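You operate a simulated robot arm through the tools that you are given. There is no shell and no other tool.

Carry out the task below with a simulated robot arm. There is one attempt and no reset: what you move stays moved.

TASK
Refill the pink cartridge to 40 ml with its own ink.
Fine: no spill; refill slider parked, refill dial shut, cartridge back where it stood. Set down upright: what you pick out.

The check looks at the end state, three seconds after you hand in, the way a careful person would. Anything else that was tipped, shoved, dropped, spilled or broken makes it a failure.

THE ROBOT
A 7-joint arm with a two-finger parallel gripper, fixed in place. Base frame: the origin is at the foot of the arm, x ahead of it, y to its left, z up; the work surface is at about z = 81.2. Units: cm, rad, N and s.
With the tool pointing down near the work surface it reaches from about 10 to 66 cm from the base axis. Its first joint turns from -1.152 to 1.152 rad. Payload 1.57 kg.
Tool frame: the origin (TCP) lies between the finger pads and is the grasp point; the fingertips stand 3 cm ahead of it; z points along the fingers, y is the line along which they close. The gripper opens to 8 cm. The fingers are 1.7 cm wide and 1.2 cm thick; the gripper's body (4 by 8.2 cm) begins 8 cm behind the TCP.
Orientation is that of the tool frame in the base frame, as a unit quaternion [x, y, z, w]. With the fingers straight down and closing along the base's y, the tool's x points along the base's -x, its y along +y and its z along -z.

THE INTERFACE
- The arm moves only by the tool jog_arm. Its argument "commands" is a list that holds one entry, the list of rows, each a list of 7 numbers: the shift along the base's x, y, z in cm, then the turn, a rotation vector about the base's x, y, z in rad, then the gripper command, from -1 (shut) to 1 (fully open), values between in proportion. In form: [[[dx, dy, dz, wx, wy, wz, jaw], ...]]. A call has 1 to 20 rows; each row is the pose to reach, as a shift and turn from the pose commanded when the call began. A row lasts 0.2 s, in which the tool goes at most 5 cm and 0.15 rad; a call with a longer step from one row to the next is refused whole, and so is a gripper value outside its range. A pose out of reach is approached as far as the arm can. The call stops where the force on the tool passes 50 N (or 10 N more than at its start, if that is more) or the arm is blocked; 0.2 s more then pass. The fingers move at their own pace (about 7.2 cm/s each) and stop on an object; they squeeze with about 27 N. The grip force told is the motor's: it shows also when the fingers shut on nothing. Time passes only in rows, and 0.2 s behind the last, so rows that repeat a pose let the fingers close. The reply holds the time, the measured pose of the TCP, the force on the tool along the base axes, the opening and the grip force, in the units named above and with some noise, with the torque about the TCP (base axes, N m) and any sound that the robot's microphone picked up.
- Cameras (640 x 400 px; columns grow to the right, rows downward): "scene" is fixed at [6.81, 44.25, 140.09]; the picture's right is [-0.74, -0.68, 0.00], its down [-0.49, 0.53, -0.69] and it looks along [0.47, -0.51, -0.72] (base axes); focal length 321 px, centre (320, 200). "wrist" rides on the gripper at [7.2, -0.7, -12.2] in the tool frame; the picture's right is [0.09, 1.00, 0.00], its down [-0.84, 0.08, -0.54] and it looks along [-0.54, 0.05, 0.84] (tool axes); focal length 238 px, centre (320, 200). There is no depth. A picture from a camera that has moved, and an enlarged one, comes with that camera's place and axes in the base frame and with its lens. The place of the scene camera against the robot may be out by one fixed shift of up to 2.5 cm in any direction.
- snapshot(camera): a new picture of that camera. The clock stands still meanwhile.
- inspect(camera, box): a new picture of the part [left, top, right, bottom] of that camera's present view, enlarged. The clock stands still meanwhile.
- sign_off(): hands the job in; it is judged then, once.

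Places have to be worked out from the pictures, the camera data and where the tool is seen. Open the gripper and draw the arm clear of the work before you hand the job in, unless the task says otherwise.

The tools are called after "Request:" as name(argument=value, ...) on one line, values as JSON. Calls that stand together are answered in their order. jog_arm: Moves the arm, as the interface text tells. Its arguments: {"type":"object","properties":{"commands":{"type":"array"}},"required":["commands"]} The other tools are called the same way: snapshot (camera) takes a picture; inspect (camera, box) takes an enlarged picture of a part of a camera's view; sign_off () hands the job in.

At the start:

```text
t: 0.0
tool_pos: [48.67, 14.61, 109.51]
tcp_rot: [-0.001, 1.0, -0.001, -0.001]
contact_force: [-0.1, -0.4, 0.4]
ft_torque: [0.02, 0.0, 0.03]
opening: 7.99
gripper_force: 0.1
```

scene: 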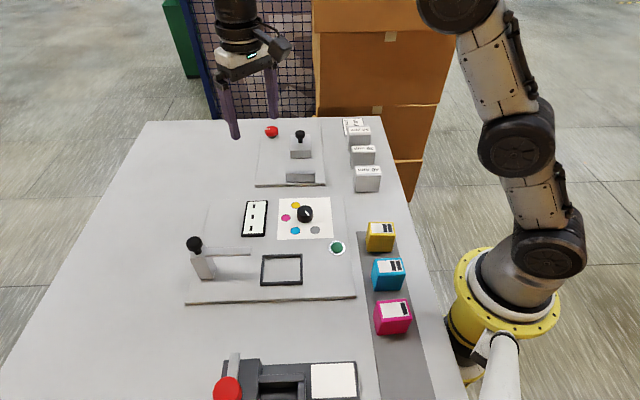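
wrist: 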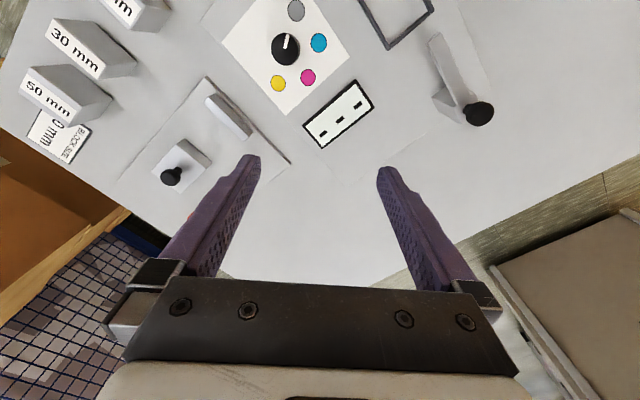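

I'll start by looking at the workspace in detail before moving anything.

Request:
inspect(camera="scene", box=[180, 180, 360, 310])

Request:
inspect(camera="scene", box=[200, 290, 440, 400])

Request:
inspect(camera="scene", box=[340, 210, 440, 340])

Request:
inspect(camera="scene", box=[240, 110, 400, 200])

Request:
inspect(camera="wrist", box=[200, 0, 520, 200])

```text
3.08 times, centred on (270, 245) of scene
camera zoom: at [6.81, 44.25, 140.09], right [-0.74, -0.68, 0.0], down [-0.49, 0.53, -0.69], along [0.47, -0.51, -0.72], focal length 988 px, centre (474, 62)
```

zoom: 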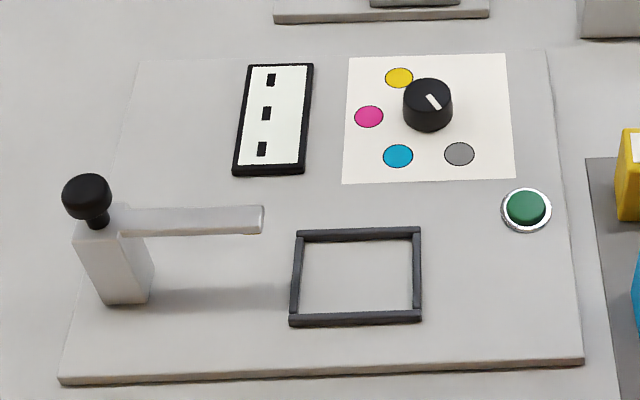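

```text
2.67 times, centred on (320, 345) of scene
camera zoom: at [6.81, 44.25, 140.09], right [-0.74, -0.68, 0.0], down [-0.49, 0.53, -0.69], along [0.47, -0.51, -0.72], focal length 856 px, centre (320, -187)
```

zoom: 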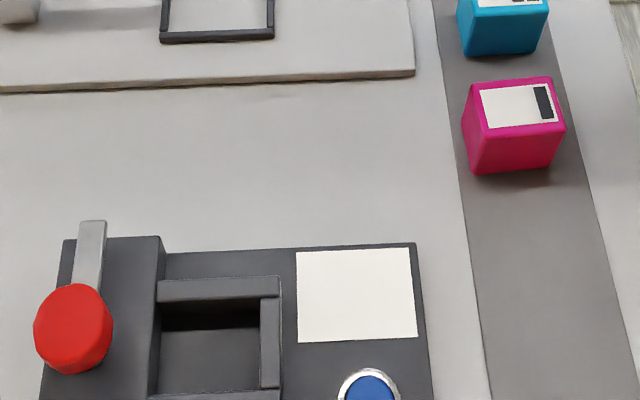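

```text
3.08 times, centred on (390, 275) of scene
camera zoom: at [6.81, 44.25, 140.09], right [-0.74, -0.68, 0.0], down [-0.49, 0.53, -0.69], along [0.47, -0.51, -0.72], focal length 988 px, centre (105, -31)
```

zoom: 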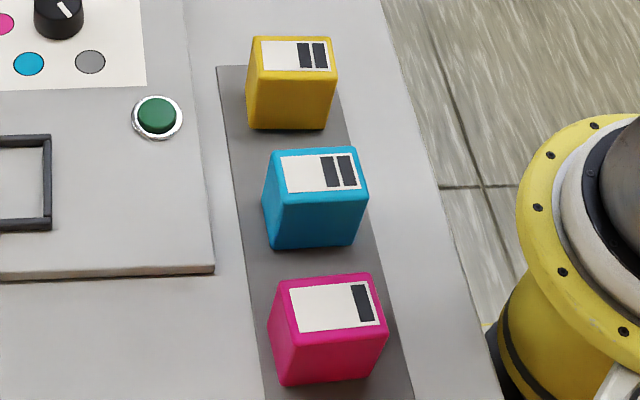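

```text
4.00 times, centred on (320, 155) of scene
camera zoom: at [6.81, 44.25, 140.09], right [-0.74, -0.68, 0.0], down [-0.49, 0.53, -0.69], along [0.47, -0.51, -0.72], focal length 1284 px, centre (320, 380)
```

zoom: 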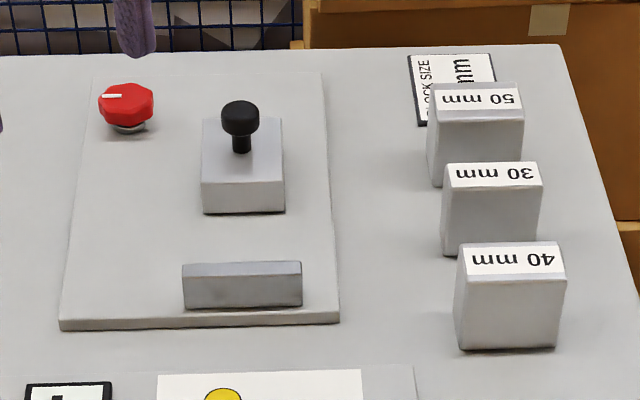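

```text
2.00 times, centred on (360, 100) of wrist
camera zoom: at [41.62, 13.87, 121.69], right [-0.09, 1.0, 0.0], down [0.84, 0.08, 0.54], along [0.54, 0.05, -0.84], focal length 477 px, centre (240, 400)
```

zoom: 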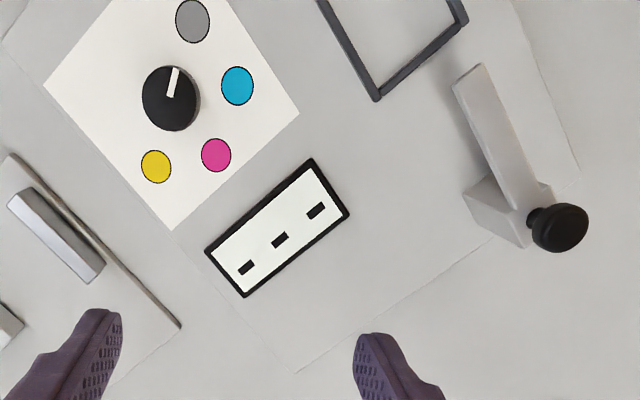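

The dial's mark points at the grey spot (shut), the display shows "---", and the pink cartridge stands nearest the camera on the grey strip at roughly (14, 19). I'll draw the arm back and up so the wrist camera can look over the refill station and cartridges.

Request:
jog_arm(commands=[[[-4.5, 0.8, 0.6, 0, 0, 0, 1], [-9, 1.6, 1.2, 0, 0, 0, 1], [-13.5, 2.4, 1.8, 0, 0, 0, 1], [-18, 3.2, 2.5, 0, 0, 0, 1], [-18, 3.2, 2.5, 0, 0, 0, 1]]])

Request:
snapshot(camera="wrist")

Request:
snapshot(camera="scene")

```text
t: 1.2
tool_pos: [30.76, 17.9, 111.91]
tcp_rot: [-0.001, 1.0, 0.0, -0.001]
contact_force: [-0.3, 0.3, 0.0]
ft_torque: [0.02, 0.0, 0.0]
opening: 7.97
gripper_force: 0.0
```

```text
taken
camera wrist: at [23.52, 17.08, 124.15], right [-0.09, 1.0, 0.0], down [0.84, 0.08, 0.54], along [0.54, 0.05, -0.84], focal length 238 px, centre (320, 200)
```

wrist: 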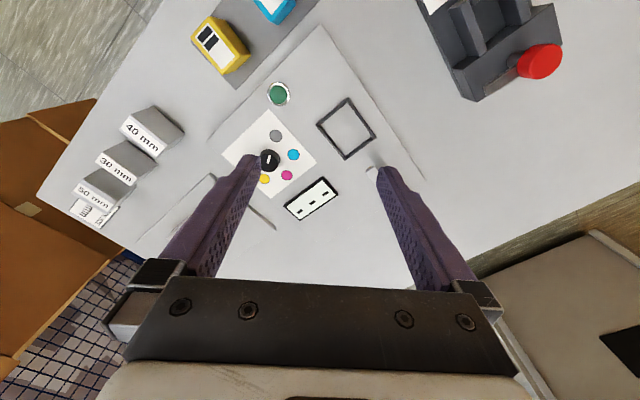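

```text
taken
```

scene: 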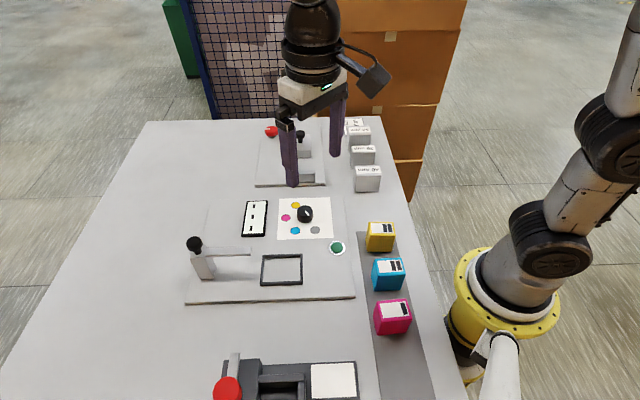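

I can see the refill station, but not the pink cartridge from the wrist. I'll look closer at the station here, then pull back further to see the pink one.

Request:
inspect(camera="wrist", box=[200, 0, 440, 230])

Request:
jog_arm(commands=[[[-4, -0.5, 0.5, 0, 0, 0, 1], [-8, -1, 1, 0, 0, 0, 1], [-11, -2, 1, 0, 0, 0, 1], [-11, -2, 1, 0, 0, 0, 1]]])

Request:
snapshot(camera="wrist")

```text
1.74 times, centred on (320, 115) of wrist
camera zoom: at [23.52, 17.08, 124.15], right [-0.09, 1.0, 0.0], down [0.84, 0.08, 0.54], along [0.54, 0.05, -0.84], focal length 414 px, centre (320, 348)
```

zoom: 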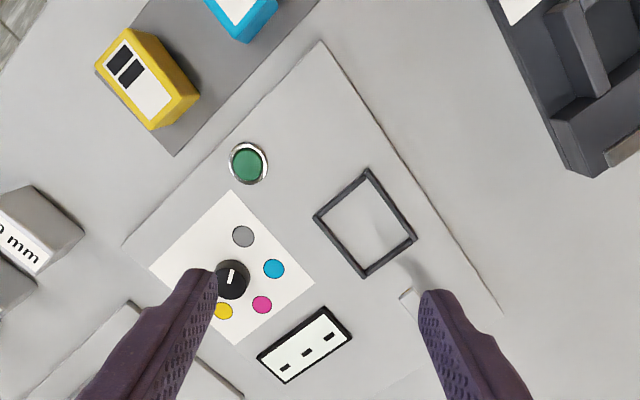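

```text
t: 2.2
tool_pos: [19.65, 15.86, 112.91]
tcp_rot: [0.0, 1.0, 0.0, -0.001]
contact_force: [0.9, 0.0, -0.2]
ft_torque: [0.02, 0.0, -0.01]
opening: 8.0
gripper_force: 0.2
```

```text
taken
camera wrist: at [12.54, 15.11, 125.14], right [-0.09, 1.0, 0.0], down [0.84, 0.08, 0.54], along [0.54, 0.05, -0.84], focal length 238 px, centre (320, 200)
```

wrist: 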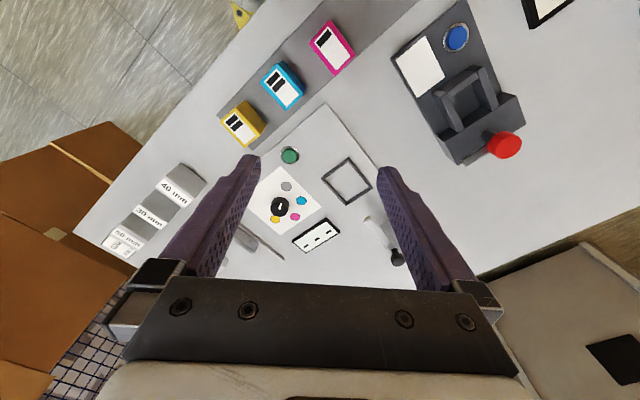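

Now all cartridges and the bay are in view. I'll enlarge them for accurate measurement.

Request:
inspect(camera="wrist", box=[210, 10, 370, 110])

Request:
inspect(camera="wrist", box=[240, 130, 440, 260])

Request:
inspect(camera="wrist", box=[380, 0, 600, 170])

```text
4.00 times, centred on (290, 60) of wrist
camera zoom: at [12.54, 15.11, 125.14], right [-0.09, 1.0, 0.0], down [0.84, 0.08, 0.54], along [0.54, 0.05, -0.84], focal length 953 px, centre (440, 760)
```

zoom: 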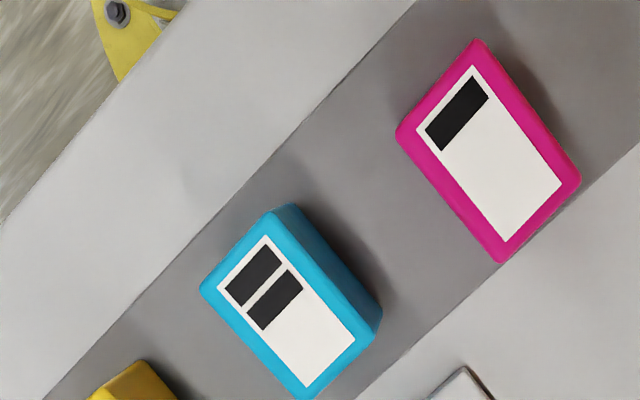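

```text
3.08 times, centred on (340, 195) of wrist
camera zoom: at [12.54, 15.11, 125.14], right [-0.09, 1.0, 0.0], down [0.84, 0.08, 0.54], along [0.54, 0.05, -0.84], focal length 733 px, centre (258, 215)
```

zoom: 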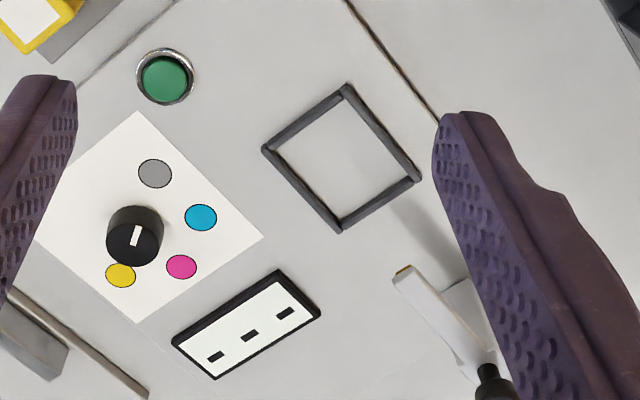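

```text
2.35 times, centred on (490, 85) of wrist
camera zoom: at [12.54, 15.11, 125.14], right [-0.09, 1.0, 0.0], down [0.84, 0.08, 0.54], along [0.54, 0.05, -0.84], focal length 561 px, centre (-80, 471)
```

zoom: 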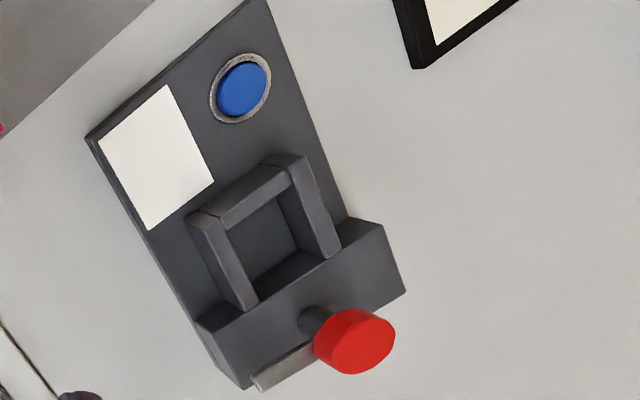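

The pink cartridge is slightly turned relative to the strip. I'll zoom the scene camera on it and on the slider to determine heights.

Request:
inspect(camera="scene", box=[365, 290, 425, 345])

Request:
inspect(camera="scene", box=[180, 225, 310, 310])

Request:
inspect(camera="scene", box=[270, 190, 350, 260])

```text
7.27 times, centred on (395, 318) of scene
camera zoom: at [6.8, 44.25, 140.09], right [-0.74, -0.68, 0.0], down [-0.49, 0.53, -0.69], along [0.47, -0.51, -0.72], focal length 2335 px, centre (-226, -654)
```

zoom: 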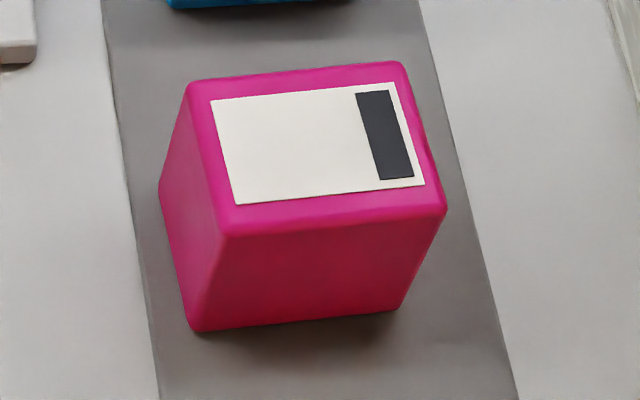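

```text
4.71 times, centred on (245, 268) of scene
camera zoom: at [6.8, 44.25, 140.09], right [-0.74, -0.68, 0.0], down [-0.49, 0.53, -0.69], along [0.47, -0.51, -0.72], focal length 1511 px, centre (673, -118)
```

zoom: 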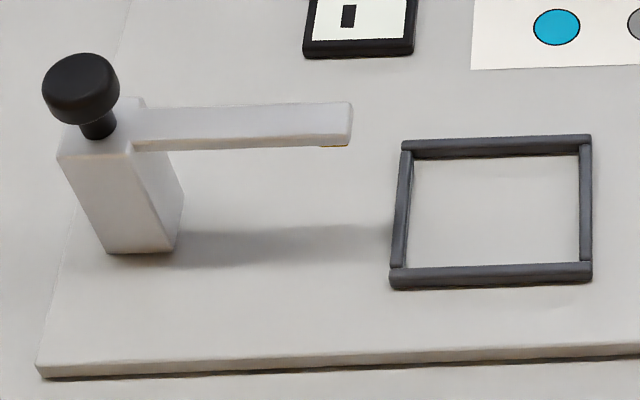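

```text
5.71 times, centred on (310, 225) of scene
camera zoom: at [6.8, 44.25, 140.09], right [-0.74, -0.68, 0.0], down [-0.49, 0.53, -0.69], along [0.47, -0.51, -0.72], focal length 1835 px, centre (377, 57)
```

zoom: 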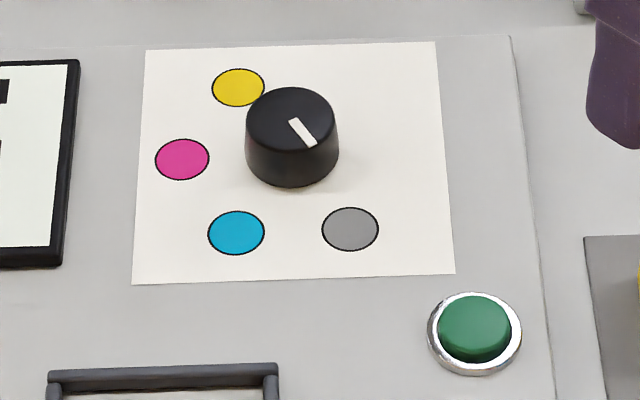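

I estimate: pink cartridge centre ≈ (12.7, 16.75), about 5.3 × 3.7 cm footprint and 5.8 cm tall, turned ≈ +49° (long side); bay centre ≈ (35.3, 22.8); dial ≈ (41.9, 9.2). I'll go above the pink cartridge with the fingers aligned across its short side and verify with the wrist camera.

Request:
jog_arm(commands=[[[-1, 0.1, 0, 0, 0, 0.14, 1], [-2, 0.2, 0, 0, 0, 0.28, 1], [-3.2, 0.4, -1, 0, 0, 0.42, 1], [-4.5, 0.6, -3, 0, 0, 0.56, 1], [-5.8, 0.8, -5, 0, 0, 0.7, 1], [-6.98, 0.89, -8, 0, 0, 0.84, 1], [-6.98, 0.89, -11, 0, 0, 0.868, 1], [-6.98, 0.89, -11, 0, 0, 0.868, 1]]])

Request:
snapshot(camera="wrist")

```text
t: 4.0
tool_pos: [12.67, 16.61, 101.98]
tcp_rot: [-0.423, 0.906, -0.001, 0.0]
contact_force: [0.3, 0.8, -0.3]
ft_torque: [0.01, 0.03, 0.0]
opening: 7.97
gripper_force: 0.0
```

```text
taken
camera wrist: at [8.63, 10.65, 114.15], right [-0.82, 0.57, 0.0], down [0.48, 0.69, 0.54], along [0.31, 0.45, -0.84], focal length 238 px, centre (320, 200)
```

wrist: 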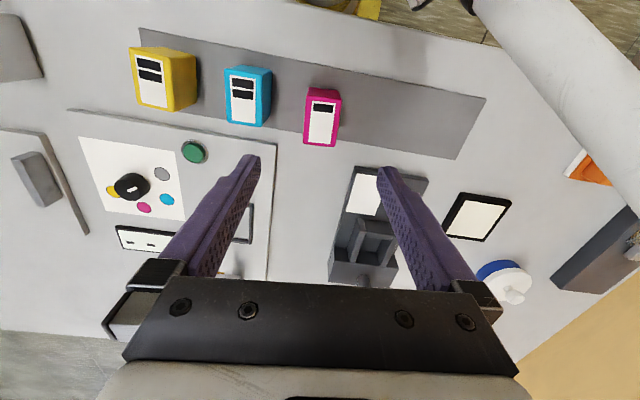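

The pink cartridge is between the fingers in view. I'll enlarge it to refine its centre and angle.

Request:
inspect(camera="wrist", box=[270, 70, 380, 160])

Request:
inspect(camera="wrist", box=[420, 130, 640, 320])

```text
4.44 times, centred on (325, 115) of wrist
camera zoom: at [8.63, 10.65, 114.15], right [-0.82, 0.57, 0.0], down [0.48, 0.69, 0.54], along [0.31, 0.45, -0.84], focal length 1059 px, centre (298, 578)
```

zoom: 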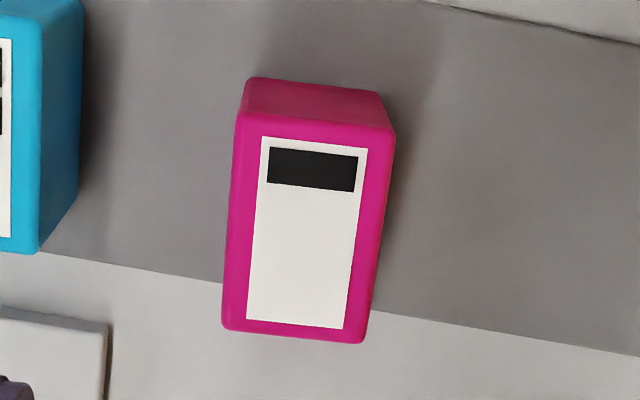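

```text
2.11 times, centred on (530, 225) of wrist
camera zoom: at [8.63, 10.65, 114.15], right [-0.82, 0.57, 0.0], down [0.48, 0.69, 0.54], along [0.31, 0.45, -0.84], focal length 502 px, centre (-122, 147)
```

zoom: 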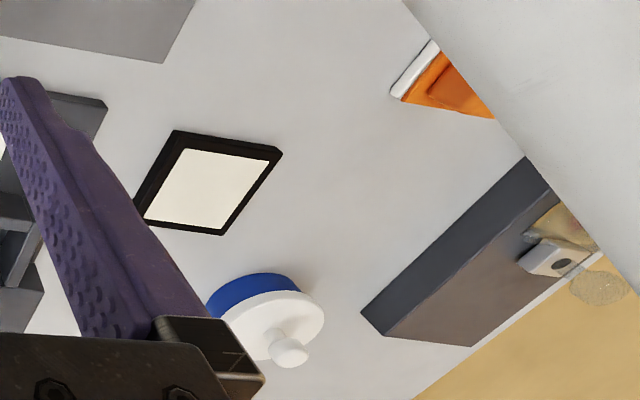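

Measured offset is tiny: centre ≈ (12.53, 16.58), angle within about 1°. I'll descend to z ≈ 86.3 (fingertips ~2 cm above the strip, so they'll clear the bay rim later) with the jaws open.

Request:
jog_arm(commands=[[[-0.12, -0.03, -4, 0, 0, -0.02, 1], [-0.12, -0.03, -8, 0, 0, -0.02, 1], [-0.12, -0.03, -11, 0, 0, -0.02, 1], [-0.12, -0.03, -13.5, 0, 0, -0.02, 1], [-0.12, -0.03, -15, 0, 0, -0.02, 1], [-0.12, -0.03, -15.7, 0, 0, -0.02, 1], [-0.12, -0.03, -15.7, 0, 0, -0.02, 1]]])

Request:
snapshot(camera="wrist")

Request:
snapshot(camera="scene")

```text
t: 5.6
tool_pos: [12.73, 16.63, 86.15]
tcp_rot: [-0.411, 0.912, 0.0, 0.0]
contact_force: [0.4, 0.2, -0.2]
ft_torque: [0.0, 0.02, 0.01]
opening: 7.99
gripper_force: 0.0
```

```text
taken
camera wrist: at [8.48, 10.77, 98.48], right [-0.81, 0.59, 0.0], down [0.49, 0.68, 0.54], along [0.32, 0.44, -0.84], focal length 238 px, centre (320, 200)
```

wrist: 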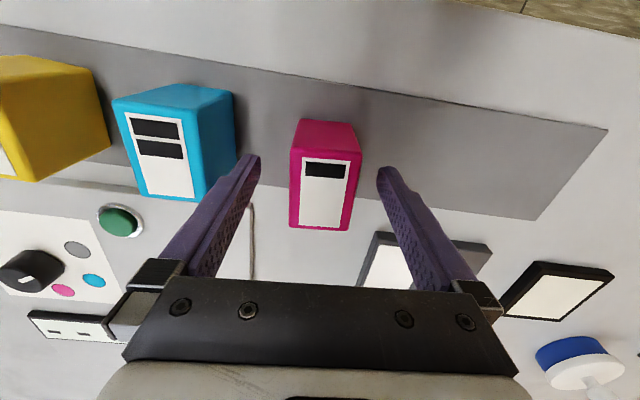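

```text
taken
```

scene: 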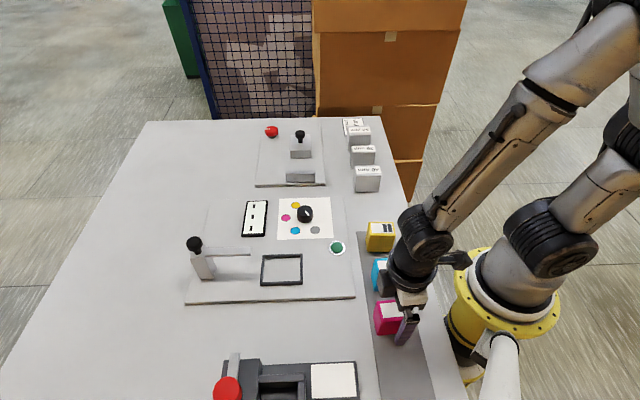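

The cartridge is centred between the fingers. Now I close on it without moving.

Request:
jog_arm(commands=[[[0, 0, 0, 0, 0, 0, 0.3], [0, 0, 0, 0, 0, 0, -0.2], [0, 0, 0, 0, 0, 0, -1], [0, 0, 0, 0, 0, 0, -1], [0, 0, 0, 0, 0, 0, -1]]])

```text
t: 6.8
tool_pos: [12.65, 16.63, 86.34]
tcp_rot: [-0.413, 0.911, -0.001, 0.0]
contact_force: [0.1, 0.4, 0.9]
ft_torque: [0.0, -0.01, 0.01]
opening: 3.96
gripper_force: 27.1
```

Held at 3.96 cm opening with 27 N. Lifting straight up.

Request:
jog_arm(commands=[[[0, 0, 0.7, 0, 0, 0, -1], [0, 0, 2.5, 0, 0, 0, -1], [0, 0, 6, 0, 0, 0, -1], [0, 0, 10, 0, 0, 0, -1], [0, 0, 14, 0, 0, 0, -1], [0, 0, 14, 0, 0, 0, -1]]])

Request:
snapshot(camera="wrist")

Request:
inspect(camera="scene", box=[200, 290, 440, 400])

```text
t: 8.2
tool_pos: [12.63, 16.6, 100.42]
tcp_rot: [-0.412, 0.911, 0.0, 0.0]
contact_force: [0.2, 0.4, 0.1]
ft_torque: [-0.02, 0.03, -0.01]
opening: 0.0
gripper_force: 21.7
```

```text
taken
camera wrist: at [8.44, 10.69, 112.59], right [-0.81, 0.59, 0.0], down [0.49, 0.68, 0.54], along [0.32, 0.44, -0.84], focal length 238 px, centre (320, 200)
```

wrist: 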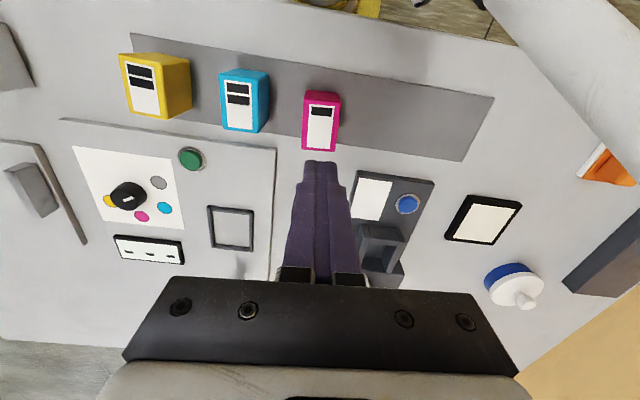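

```text
2.67 times, centred on (320, 345) of scene
camera zoom: at [6.81, 44.25, 140.09], right [-0.74, -0.68, 0.0], down [-0.49, 0.53, -0.69], along [0.47, -0.51, -0.72], focal length 856 px, centre (320, -187)
```

zoom: 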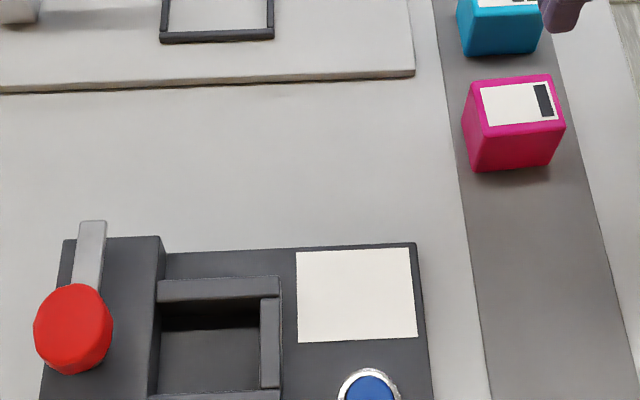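

The fingers are shut on nothing (opening 0): the cartridge slipped out and is still standing on the strip. I'll check its pose closely before regrasping.

Request:
inspect(camera="wrist", box=[270, 70, 380, 160])

Request:
inspect(camera="scene", box=[365, 290, 425, 345])

```text
4.44 times, centred on (325, 115) of wrist
camera zoom: at [8.44, 10.69, 112.59], right [-0.81, 0.59, 0.0], down [0.49, 0.68, 0.54], along [0.32, 0.44, -0.84], focal length 1059 px, centre (298, 578)
```

zoom: 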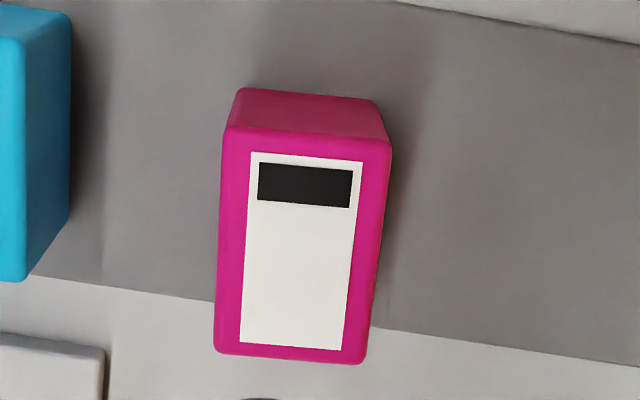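

```text
7.27 times, centred on (395, 318) of scene
camera zoom: at [6.81, 44.25, 140.09], right [-0.74, -0.68, 0.0], down [-0.49, 0.53, -0.69], along [0.47, -0.51, -0.72], focal length 2335 px, centre (-226, -654)
```

zoom: 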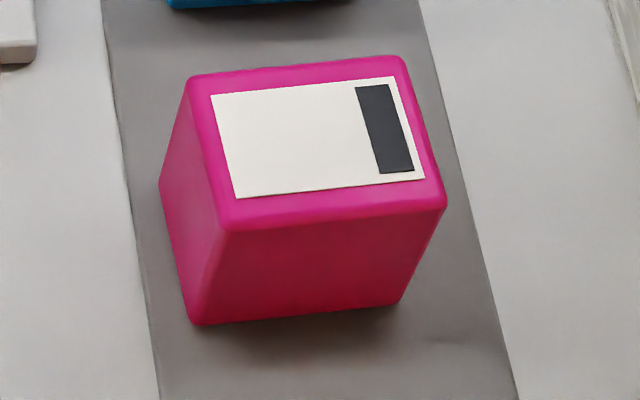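

The cartridge is upright, merely centred by the jaws ~0.2 cm toward the cyan one. I'll regrasp about 1 cm deeper (TCP z ≈ 85.2) and lift very slowly while watching force and opening.

Request:
jog_arm(commands=[[[0, 0, 0, 0, 0, 0, 0], [0, 0, 0, 0, 0, 0, 1], [0, 0, -4, 0, 0, 0, 1], [0, 0, -8, 0, 0, 0, 1], [0, 0, -11, 0, 0, 0, 1], [0, 0, -13.5, 0, 0, 0, 1], [0, 0, -14.6, 0, 0, 0, 1], [0, 0, -15.1, 0, 0, 0, 1], [0, 0, -15.1, 0, 0, 0, 1], [0, 0, -15.1, 0, 0, 0, 0.2], [0, 0, -15.1, 0, 0, 0, -0.1], [0, 0, -15.1, 0, 0, 0, -1], [0, 0, -15.1, 0, 0, 0, -1], [0, 0, -15.1, 0, 0, 0, -1], [0, 0, -15.1, 0, 0, 0, -1]]])

```text
t: 11.4
tool_pos: [12.72, 16.76, 85.13]
tcp_rot: [-0.411, 0.912, 0.0, 0.0]
contact_force: [-0.4, -0.5, 0.5]
ft_torque: [0.0, -0.03, 0.02]
opening: 3.97
gripper_force: 27.1
```

Gripped at 3.97 cm, 27 N. Now a slow lift of 0.5 cm to see whether it comes along.

Request:
jog_arm(commands=[[[0, 0, 0.1, 0, 0, 0, -1], [0, 0, 0.2, 0, 0, 0, -1], [0, 0, 0.3, 0, 0, 0, -1], [0, 0, 0.4, 0, 0, 0, -1], [0, 0, 0.5, 0, 0, 0, -1], [0, 0, 0.5, 0, 0, 0, -1]]])

Request:
inspect(camera="scene", box=[365, 290, 425, 345])

```text
t: 12.8
tool_pos: [12.65, 16.64, 85.71]
tcp_rot: [-0.412, 0.911, 0.0, 0.0]
contact_force: [0.9, -1.3, -0.7]
ft_torque: [0.03, -0.02, 0.03]
opening: 3.94
gripper_force: 26.3
```

```text
7.27 times, centred on (395, 318) of scene
camera zoom: at [6.81, 44.25, 140.09], right [-0.74, -0.68, 0.0], down [-0.49, 0.53, -0.69], along [0.47, -0.51, -0.72], focal length 2335 px, centre (-226, -654)
```

zoom: 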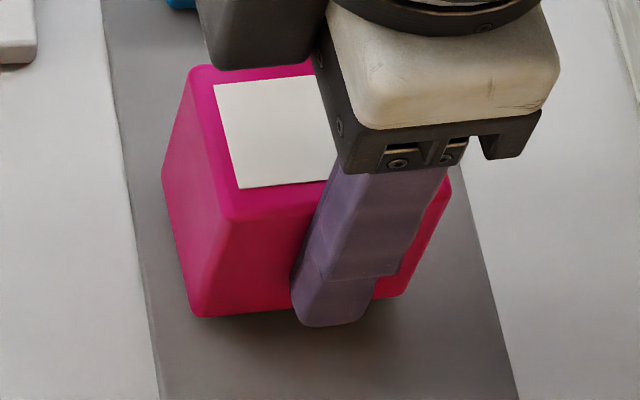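

It appears to have risen, maybe partly. I'll keep lifting slowly another 1 cm and compare.

Request:
jog_arm(commands=[[[0, 0, 0.1, 0, 0, 0, -1], [0, 0, 0.2, 0, 0, 0, -1], [0, 0, 0.3, 0, 0, 0, -1], [0, 0, 0.4, 0, 0, 0, -1], [0, 0, 0.5, 0, 0, 0, -1], [0, 0, 0.5, 0, 0, 0, -1]]])

Request:
inspect(camera="scene", box=[365, 290, 425, 345])

Request:
snapshot(camera="wrist")

```text
t: 14.2
tool_pos: [12.69, 16.47, 86.11]
tcp_rot: [-0.412, 0.911, 0.001, -0.001]
contact_force: [-0.1, 0.1, 0.0]
ft_torque: [0.02, -0.03, 0.01]
opening: 3.96
gripper_force: 27.2
```

```text
7.27 times, centred on (395, 318) of scene
camera zoom: at [6.81, 44.25, 140.09], right [-0.74, -0.68, 0.0], down [-0.49, 0.53, -0.69], along [0.47, -0.51, -0.72], focal length 2335 px, centre (-226, -654)
```

zoom: 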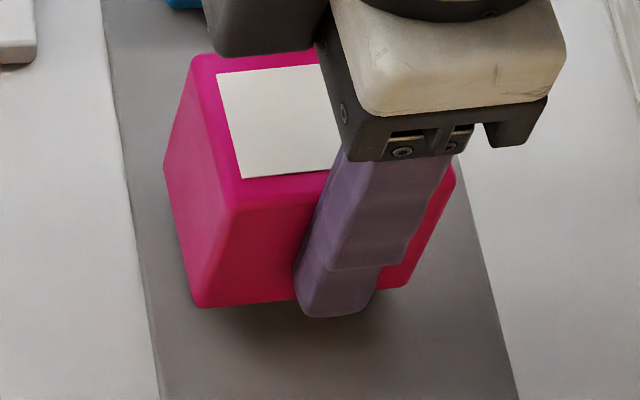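

```text
taken
camera wrist: at [8.48, 10.74, 98.41], right [-0.81, 0.59, 0.0], down [0.49, 0.68, 0.54], along [0.32, 0.44, -0.84], focal length 238 px, centre (320, 200)
```

wrist: 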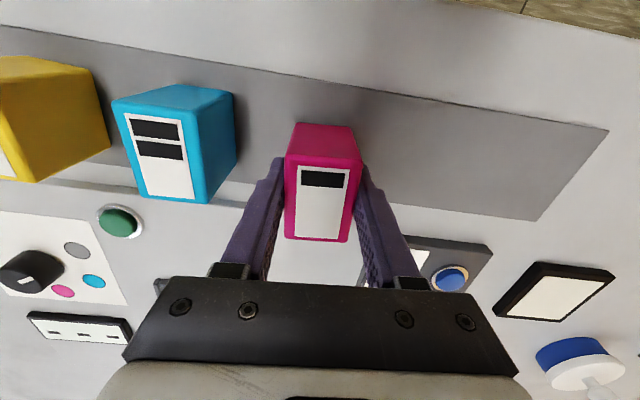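

The cartridge is clearly following the fingers now. I'll continue lifting gently at a modest pace and check again.

Request:
jog_arm(commands=[[[0, 0, 0.2, 0, 0, 0, -1], [0, 0, 0.5, 0, 0, 0, -1], [0, 0, 0.8, 0, 0, 0, -1], [0, 0, 1.1, 0, 0, 0, -1], [0, 0, 1.4, 0, 0, 0, -1], [0, 0, 1.7, 0, 0, 0, -1], [0, 0, 2.0, 0, 0, 0, -1], [0, 0, 2.0, 0, 0, 0, -1]]])

Request:
snapshot(camera="wrist")

Request:
inspect(camera="scene", box=[365, 290, 425, 345])

```text
t: 16.0
tool_pos: [12.63, 16.62, 88.18]
tcp_rot: [-0.412, 0.911, 0.001, 0.001]
contact_force: [-1.2, 0.7, -0.7]
ft_torque: [-0.01, 0.04, -0.02]
opening: 3.96
gripper_force: 27.2
```

```text
taken
camera wrist: at [8.43, 10.74, 100.41], right [-0.81, 0.59, 0.0], down [0.49, 0.68, 0.54], along [0.32, 0.44, -0.84], focal length 238 px, centre (320, 200)
```

wrist: 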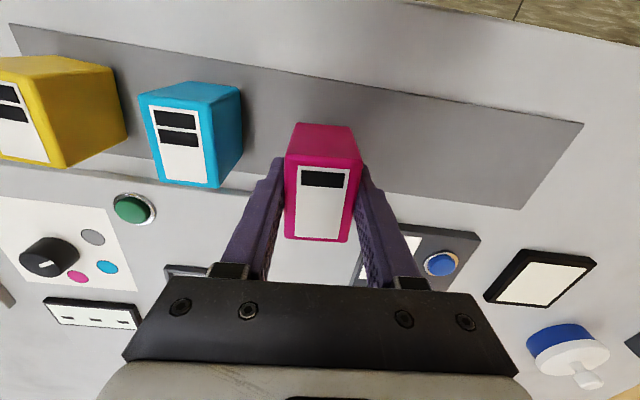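

```text
7.27 times, centred on (395, 318) of scene
camera zoom: at [6.81, 44.25, 140.09], right [-0.74, -0.68, 0.0], down [-0.49, 0.53, -0.69], along [0.47, -0.51, -0.72], focal length 2335 px, centre (-226, -654)
```

zoom: 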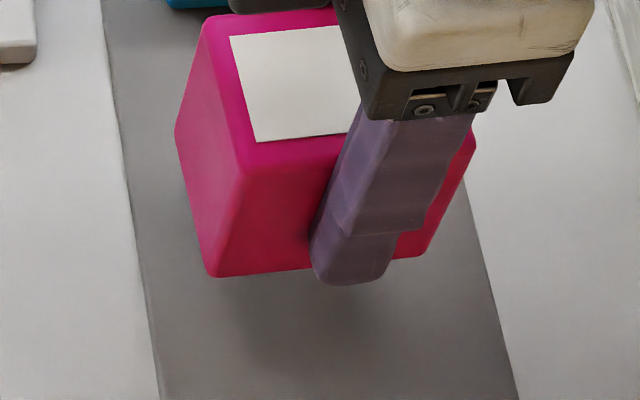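

The cartridge sits in exactly the same place in the wrist view, so it's held without slipping at gentle speeds. I'll raise another 5 cm slowly.

Request:
jog_arm(commands=[[[0, 0, 0.2, 0, 0, 0, -1], [0, 0, 0.6, 0, 0, 0, -1], [0, 0, 1.0, 0, 0, 0, -1], [0, 0, 1.5, 0, 0, 0, -1], [0, 0, 2.0, 0, 0, 0, -1], [0, 0, 2.5, 0, 0, 0, -1], [0, 0, 3.0, 0, 0, 0, -1], [0, 0, 3.5, 0, 0, 0, -1], [0, 0, 4.0, 0, 0, 0, -1], [0, 0, 4.4, 0, 0, 0, -1], [0, 0, 4.8, 0, 0, 0, -1], [0, 0, 5.0, 0, 0, 0, -1], [0, 0, 5.0, 0, 0, 0, -1]]])

Request:
snapshot(camera="wrist")

```text
t: 18.8
tool_pos: [12.72, 16.77, 93.15]
tcp_rot: [-0.411, 0.912, 0.0, 0.0]
contact_force: [-0.1, 0.3, -1.7]
ft_torque: [0.0, 0.02, 0.0]
opening: 3.95
gripper_force: 27.0
```

```text
taken
camera wrist: at [8.51, 10.75, 105.42], right [-0.81, 0.59, 0.0], down [0.49, 0.68, 0.54], along [0.32, 0.44, -0.84], focal length 238 px, centre (320, 200)
```

wrist: 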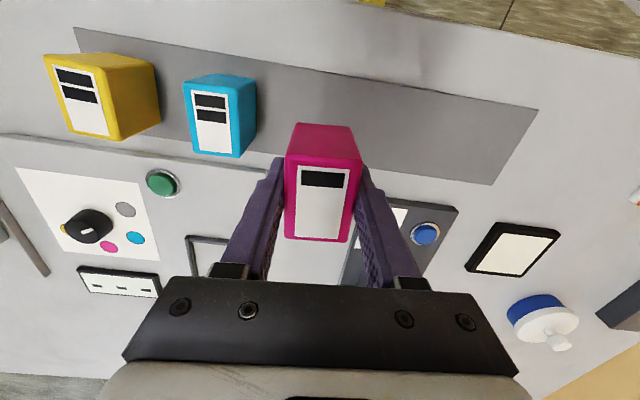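

Still firmly held. Now carrying it gently toward the bay at (35.3, 22.8), turning slightly (−0.06 rad) to line up with the 45° frame.

Request:
jog_arm(commands=[[[0.23, 0.06, 0, 0, 0, 0, -1], [0.7, 0.19, 0, 0, 0, -0.005, -1], [1.4, 0.38, 0, 0, 0, -0.01, -1], [2.3, 0.62, 0, 0, 0, -0.015, -1], [3.4, 0.92, 0, 0, 0, -0.02, -1], [4.6, 1.25, 0, 0, 0, -0.025, -1], [5.9, 1.6, 0, 0, 0, -0.03, -1], [7.2, 1.95, 0, 0, 0, -0.035, -1], [8.5, 2.3, 0, 0, 0, -0.04, -1], [9.8, 2.65, 0, 0, 0, -0.045, -1], [11.1, 3.0, 0, 0, 0, -0.05, -1], [12.4, 3.35, 0, 0, 0, -0.06, -1], [13.7, 3.7, 0, 0, 0, -0.06, -1], [15.0, 4.06, 0, 0, 0, -0.06, -1], [16.2, 4.39, 0, 0, 0, -0.06, -1], [17.3, 4.69, 0, 0, 0, -0.06, -1], [18.2, 4.93, 0, 0, 0, -0.06, -1], [18.9, 5.12, 0, 0, 0, -0.06, -1], [19.4, 5.26, 0, 0, 0, -0.06, -1], [19.5, 5.28, 0, 0, 0, -0.06, -1]]])

Request:
snapshot(camera="wrist")

Request:
snapshot(camera="scene")

```text
t: 23.0
tool_pos: [32.28, 22.11, 93.23]
tcp_rot: [-0.384, 0.923, 0.0, 0.0]
contact_force: [0.5, 1.0, -0.7]
ft_torque: [-0.01, 0.01, -0.02]
opening: 3.93
gripper_force: 26.9
```

```text
taken
camera wrist: at [27.63, 16.33, 105.39], right [-0.77, 0.64, 0.0], down [0.53, 0.65, 0.54], along [0.34, 0.42, -0.84], focal length 238 px, centre (320, 200)
```

wrist: 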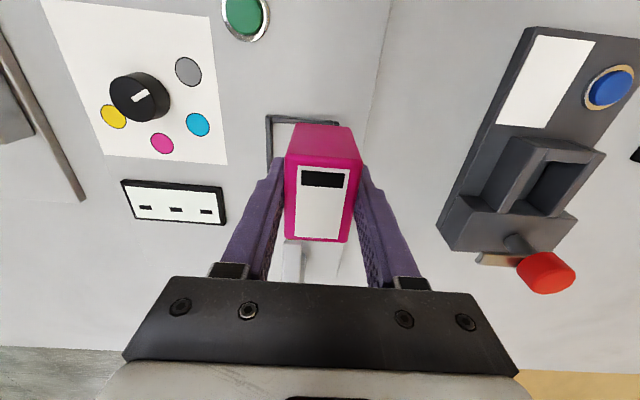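

```text
taken
```

scene: 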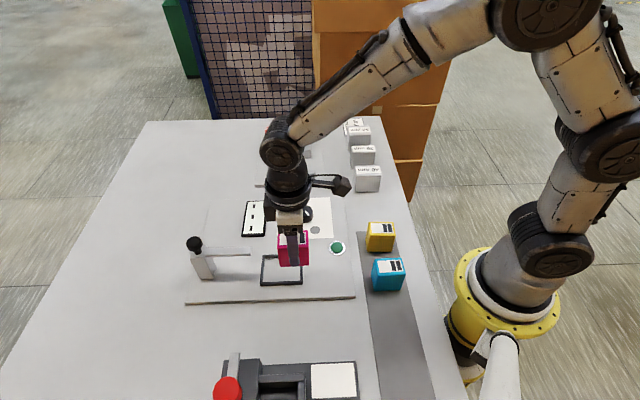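

The wrist view puts the frame's corner at (34.7, 17.5), matching my earlier estimate, so bay centre ≈ (35.3, 22.85) holds. Moving the last 3.3 cm, then down partway.

Request:
jog_arm(commands=[[[0.3, 0.08, 0, 0, 0, 0, -1], [0.9, 0.25, 0, 0, 0, 0, -1], [1.6, 0.44, 0, 0, 0, 0, -1], [2.3, 0.64, 0, 0, 0, 0, -1], [2.9, 0.81, 0, 0, 0, 0, -1], [3.27, 0.92, 0, 0, 0, 0, -1], [3.27, 0.92, -0.3, 0, 0, 0, -1], [3.27, 0.92, -0.8, 0, 0, 0, -1], [3.27, 0.92, -1.4, 0, 0, 0, -1], [3.27, 0.92, -2.0, 0, 0, 0, -1], [3.27, 0.92, -2.6, 0, 0, 0, -1], [3.27, 0.92, -3.2, 0, 0, 0, -1], [3.27, 0.92, -3.8, 0, 0, 0, -1], [3.27, 0.92, -4.3, 0, 0, 0, -1], [3.27, 0.92, -4.5, 0, 0, 0, -1], [3.27, 0.92, -4.5, 0, 0, 0, -1]]])

Request:
snapshot(camera="wrist")

Request:
inspect(camera="scene", box=[230, 210, 350, 300])

```text
t: 26.4
tool_pos: [35.53, 22.79, 88.63]
tcp_rot: [-0.385, 0.923, 0.0, 0.0]
contact_force: [-1.2, 0.9, -1.3]
ft_torque: [0.0, -0.01, 0.0]
opening: 3.95
gripper_force: 26.9
```

```text
taken
camera wrist: at [30.87, 17.2, 100.89], right [-0.77, 0.64, 0.0], down [0.53, 0.65, 0.54], along [0.34, 0.42, -0.84], focal length 238 px, centre (320, 200)
```

wrist: 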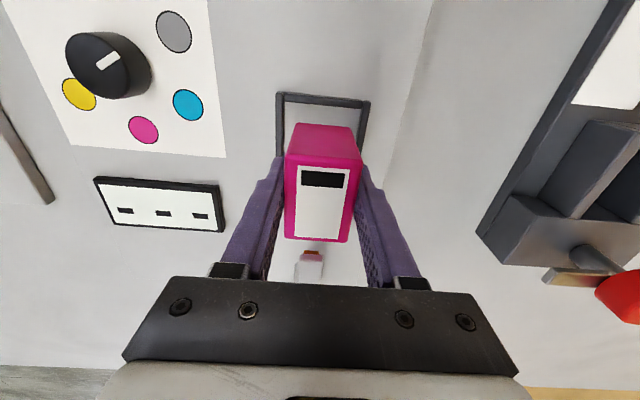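

```text
4.44 times, centred on (290, 255) of scene
camera zoom: at [6.81, 44.25, 140.09], right [-0.74, -0.68, 0.0], down [-0.49, 0.53, -0.69], along [0.47, -0.51, -0.72], focal length 1427 px, centre (453, -44)
```

zoom: 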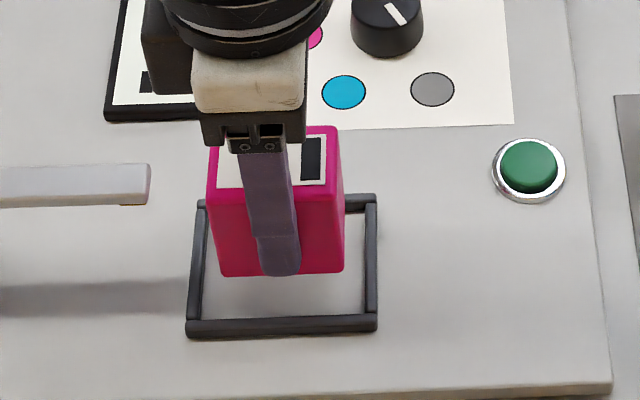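

Frame and cartridge are centred within ~0.25 cm. I'll nudge (+0.2, +0.07) and lower to just above the bay floor.

Request:
jog_arm(commands=[[[0.1, 0.03, -0.2, 0, 0, 0, -1], [0.2, 0.07, -0.6, 0, 0, 0, -1], [0.2, 0.07, -1.0, 0, 0, 0, -1], [0.2, 0.07, -1.4, 0, 0, 0, -1], [0.2, 0.07, -1.8, 0, 0, 0, -1], [0.2, 0.07, -2.1, 0, 0, 0, -1], [0.2, 0.07, -2.3, 0, 0, 0, -1], [0.2, 0.07, -2.4, 0, 0, 0, -1], [0.2, 0.07, -2.4, 0, 0, 0, -1]]])

Request:
inspect(camera="scene", box=[230, 210, 350, 300])

```text
t: 28.4
tool_pos: [35.55, 22.98, 86.13]
tcp_rot: [-0.385, 0.923, 0.0, 0.0]
contact_force: [-0.1, -0.3, -1.9]
ft_torque: [-0.03, 0.02, -0.01]
opening: 3.94
gripper_force: 27.1
```

```text
4.44 times, centred on (290, 255) of scene
camera zoom: at [6.81, 44.25, 140.09], right [-0.74, -0.68, 0.0], down [-0.49, 0.53, -0.69], along [0.47, -0.51, -0.72], focal length 1427 px, centre (453, -44)
```

zoom: 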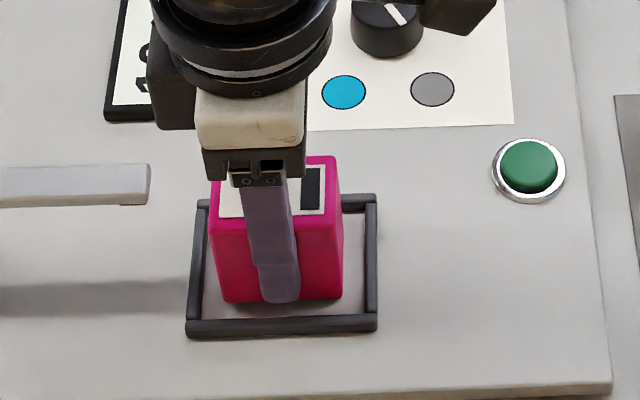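

The display has come alive already. I'll lower in 1 mm steps and watch the vertical force.

Request:
jog_arm(commands=[[[0, 0, -0.1, 0, 0, 0, -1], [0, 0, -0.2, 0, 0, 0, -1], [0, 0, -0.3, 0, 0, 0, -1], [0, 0, -0.3, 0, 0, 0, -1]]])

Request:
inspect(camera="scene", box=[230, 210, 350, 300])

Request:
inspect(camera="wrist", box=[60, 60, 400, 270])

```text
t: 29.4
tool_pos: [35.66, 22.83, 86.06]
tcp_rot: [-0.384, 0.923, 0.0, 0.0]
contact_force: [-3.8, -2.4, 12.2]
ft_torque: [-0.23, 0.3, -0.01]
opening: 3.96
gripper_force: 27.2
```

```text
4.44 times, centred on (290, 255) of scene
camera zoom: at [6.78, 44.24, 140.1], right [-0.74, -0.68, 0.0], down [-0.49, 0.53, -0.69], along [0.47, -0.51, -0.72], focal length 1427 px, centre (453, -44)
```

zoom: 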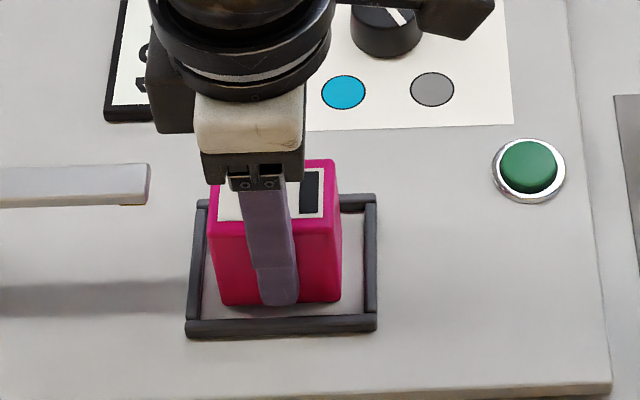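

```text
1.88 times, centred on (230, 165) of wrist
camera zoom: at [31.09, 17.32, 98.26], right [-0.77, 0.64, 0.0], down [0.53, 0.65, 0.54], along [0.35, 0.42, -0.84], focal length 449 px, centre (489, 266)
```

zoom: 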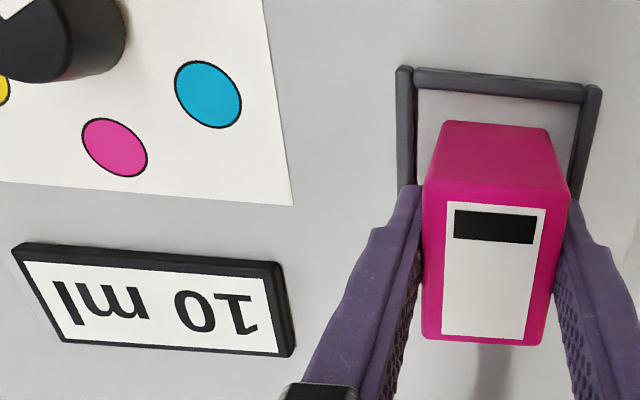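

Display reads "10 ml" and the cartridge has bottomed out (12 N up). I'll ease the load by 1–2 mm, open the jaws gently, and rise straight up.

Request:
jog_arm(commands=[[[0, 0, 0.1, 0, 0, 0, -1], [0, 0, 0.15, 0, 0, 0, -1], [0, 0, 0.15, 0, 0, 0, 0.1], [0, 0, 0.15, 0, 0, 0, 0.3], [0, 0, 0.15, 0, 0, 0, 0.6], [0, 0, 0.15, 0, 0, 0, 0.6], [0, 0, 1.0, 0, 0, 0, 0.6], [0, 0, 3.0, 0, 0, 0, 0.6], [0, 0, 6.0, 0, 0, 0, 0.8], [0, 0, 10.0, 0, 0, 0, 1], [0, 0, 14.0, 0, 0, 0, 1], [0, 0, 14.0, 0, 0, 0, 1]]])

Request:
snapshot(camera="wrist")

Request:
inspect(camera="scene", box=[170, 190, 360, 310])

```text
t: 32.0
tool_pos: [35.58, 22.88, 99.91]
tcp_rot: [-0.384, 0.923, 0.0, 0.0]
contact_force: [0.5, -0.8, 0.3]
ft_torque: [0.0, 0.02, -0.02]
opening: 8.01
gripper_force: 0.0
```

```text
taken
camera wrist: at [31.12, 17.25, 112.26], right [-0.77, 0.64, 0.0], down [0.53, 0.65, 0.54], along [0.34, 0.42, -0.84], focal length 238 px, centre (320, 200)
```

wrist: 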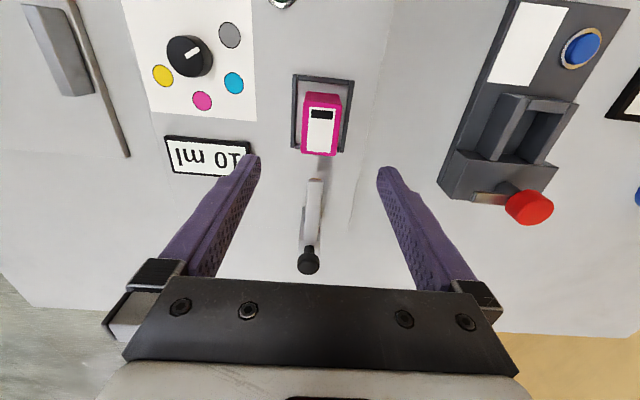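

```text
3.33 times, centred on (265, 250) of scene
camera zoom: at [6.81, 44.25, 140.09], right [-0.74, -0.68, 0.0], down [-0.49, 0.53, -0.69], along [0.47, -0.51, -0.72], focal length 1070 px, centre (503, 33)
```

zoom: 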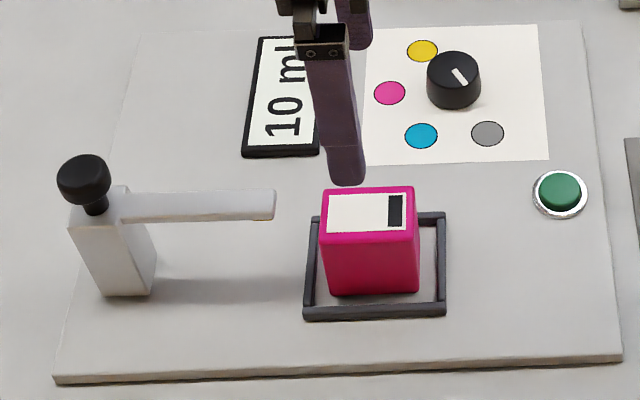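

The cartridge stands upright in the bay and shows 10 ml. Now I'll study the slider and nozzle closely to find its height and position.

Request:
inspect(camera="wrist", box=[270, 70, 370, 280])

Request:
inspect(camera="scene", box=[180, 230, 310, 300])

```text
1.90 times, centred on (320, 175) of wrist
camera zoom: at [31.12, 17.25, 112.26], right [-0.77, 0.64, 0.0], down [0.53, 0.65, 0.54], along [0.34, 0.42, -0.84], focal length 454 px, centre (320, 248)
```

zoom: 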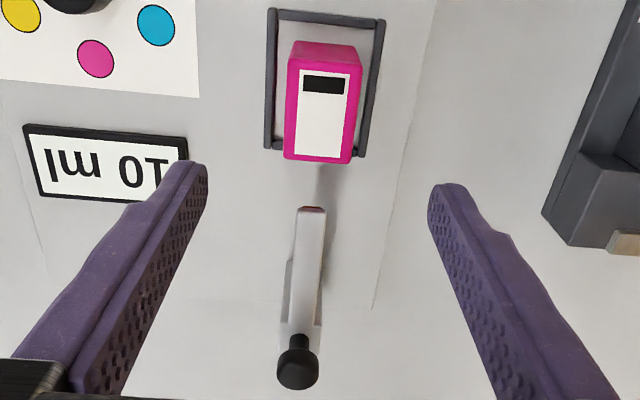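

```text
4.92 times, centred on (245, 265) of scene
camera zoom: at [6.81, 44.25, 140.09], right [-0.74, -0.68, 0.0], down [-0.49, 0.53, -0.69], along [0.47, -0.51, -0.72], focal length 1581 px, centre (689, -120)
```

zoom: 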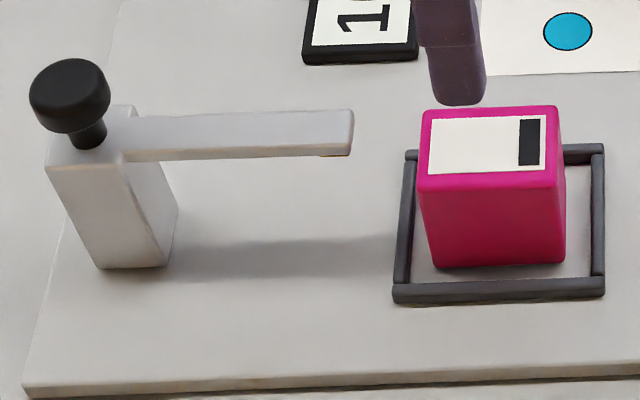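

Nozzle arm top ≈ z 89.2 and cartridge top ≈ 87.6, so the nozzle should pass over it. The slider knob is around (46.2, 33.4), z ≈ 91–92, and travel is about 5 cm along (−1, −1). I'll go above the knob with the jaws turned to close along the sliding direction.

Request:
jog_arm(commands=[[[0.9, 0.9, 0.3, 0, 0, -0.14, 1], [1.9, 1.9, 0.6, 0, 0, -0.28, 1], [2.9, 2.9, 1, 0, 0, -0.42, 1], [3.9, 3.8, 1, 0, 0, -0.56, 1], [4.9, 4.8, 1, 0, 0, -0.7, 1], [5.9, 5.8, 1, 0, 0, -0.84, 1], [6.9, 6.8, 1, 0, 0, -0.98, 1], [7.9, 7.8, 1, 0, 0, -1.12, 1], [8.9, 8.8, 1, 0, 0, -1.26, 1], [9.8, 9.6, 1, 0, 0, -1.4, 1], [10.66, 10.46, 1, 0, 0, -1.54, 1], [10.66, 10.46, 1, 0, 0, -1.571, 1], [10.66, 10.46, 1, 0, 0, -1.571, 1]]])

Request:
snapshot(camera="wrist")

Request:
snapshot(camera="scene")

```text
t: 34.8
tool_pos: [46.33, 33.35, 101.08]
tcp_rot: [0.382, 0.924, 0.0, 0.0]
contact_force: [0.3, 0.9, -0.2]
ft_torque: [0.01, 0.0, 0.01]
opening: 8.01
gripper_force: 0.1
```

```text
taken
camera wrist: at [40.83, 37.96, 113.21], right [0.64, 0.77, 0.0], down [0.65, -0.54, 0.54], along [0.42, -0.35, -0.84], focal length 238 px, centre (320, 200)
```

wrist: 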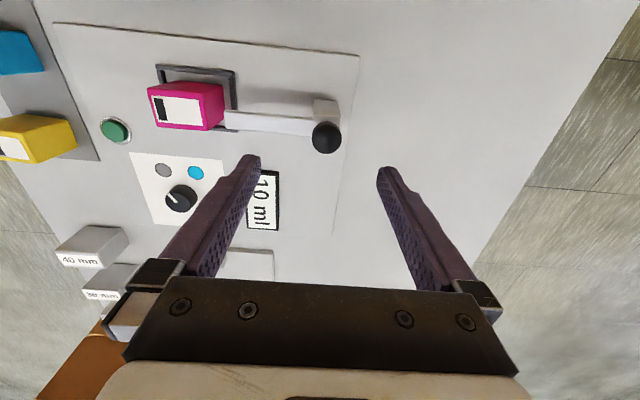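

```text
taken
```

scene: 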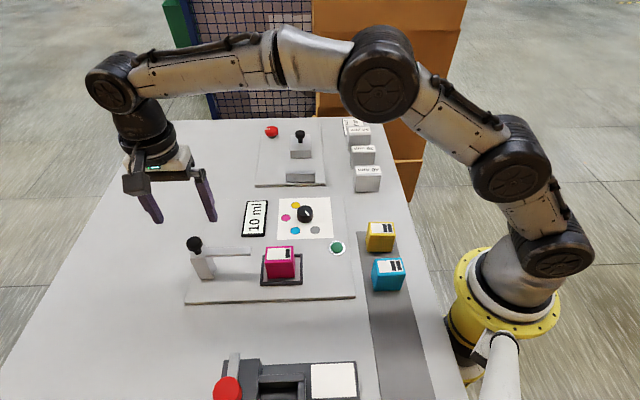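

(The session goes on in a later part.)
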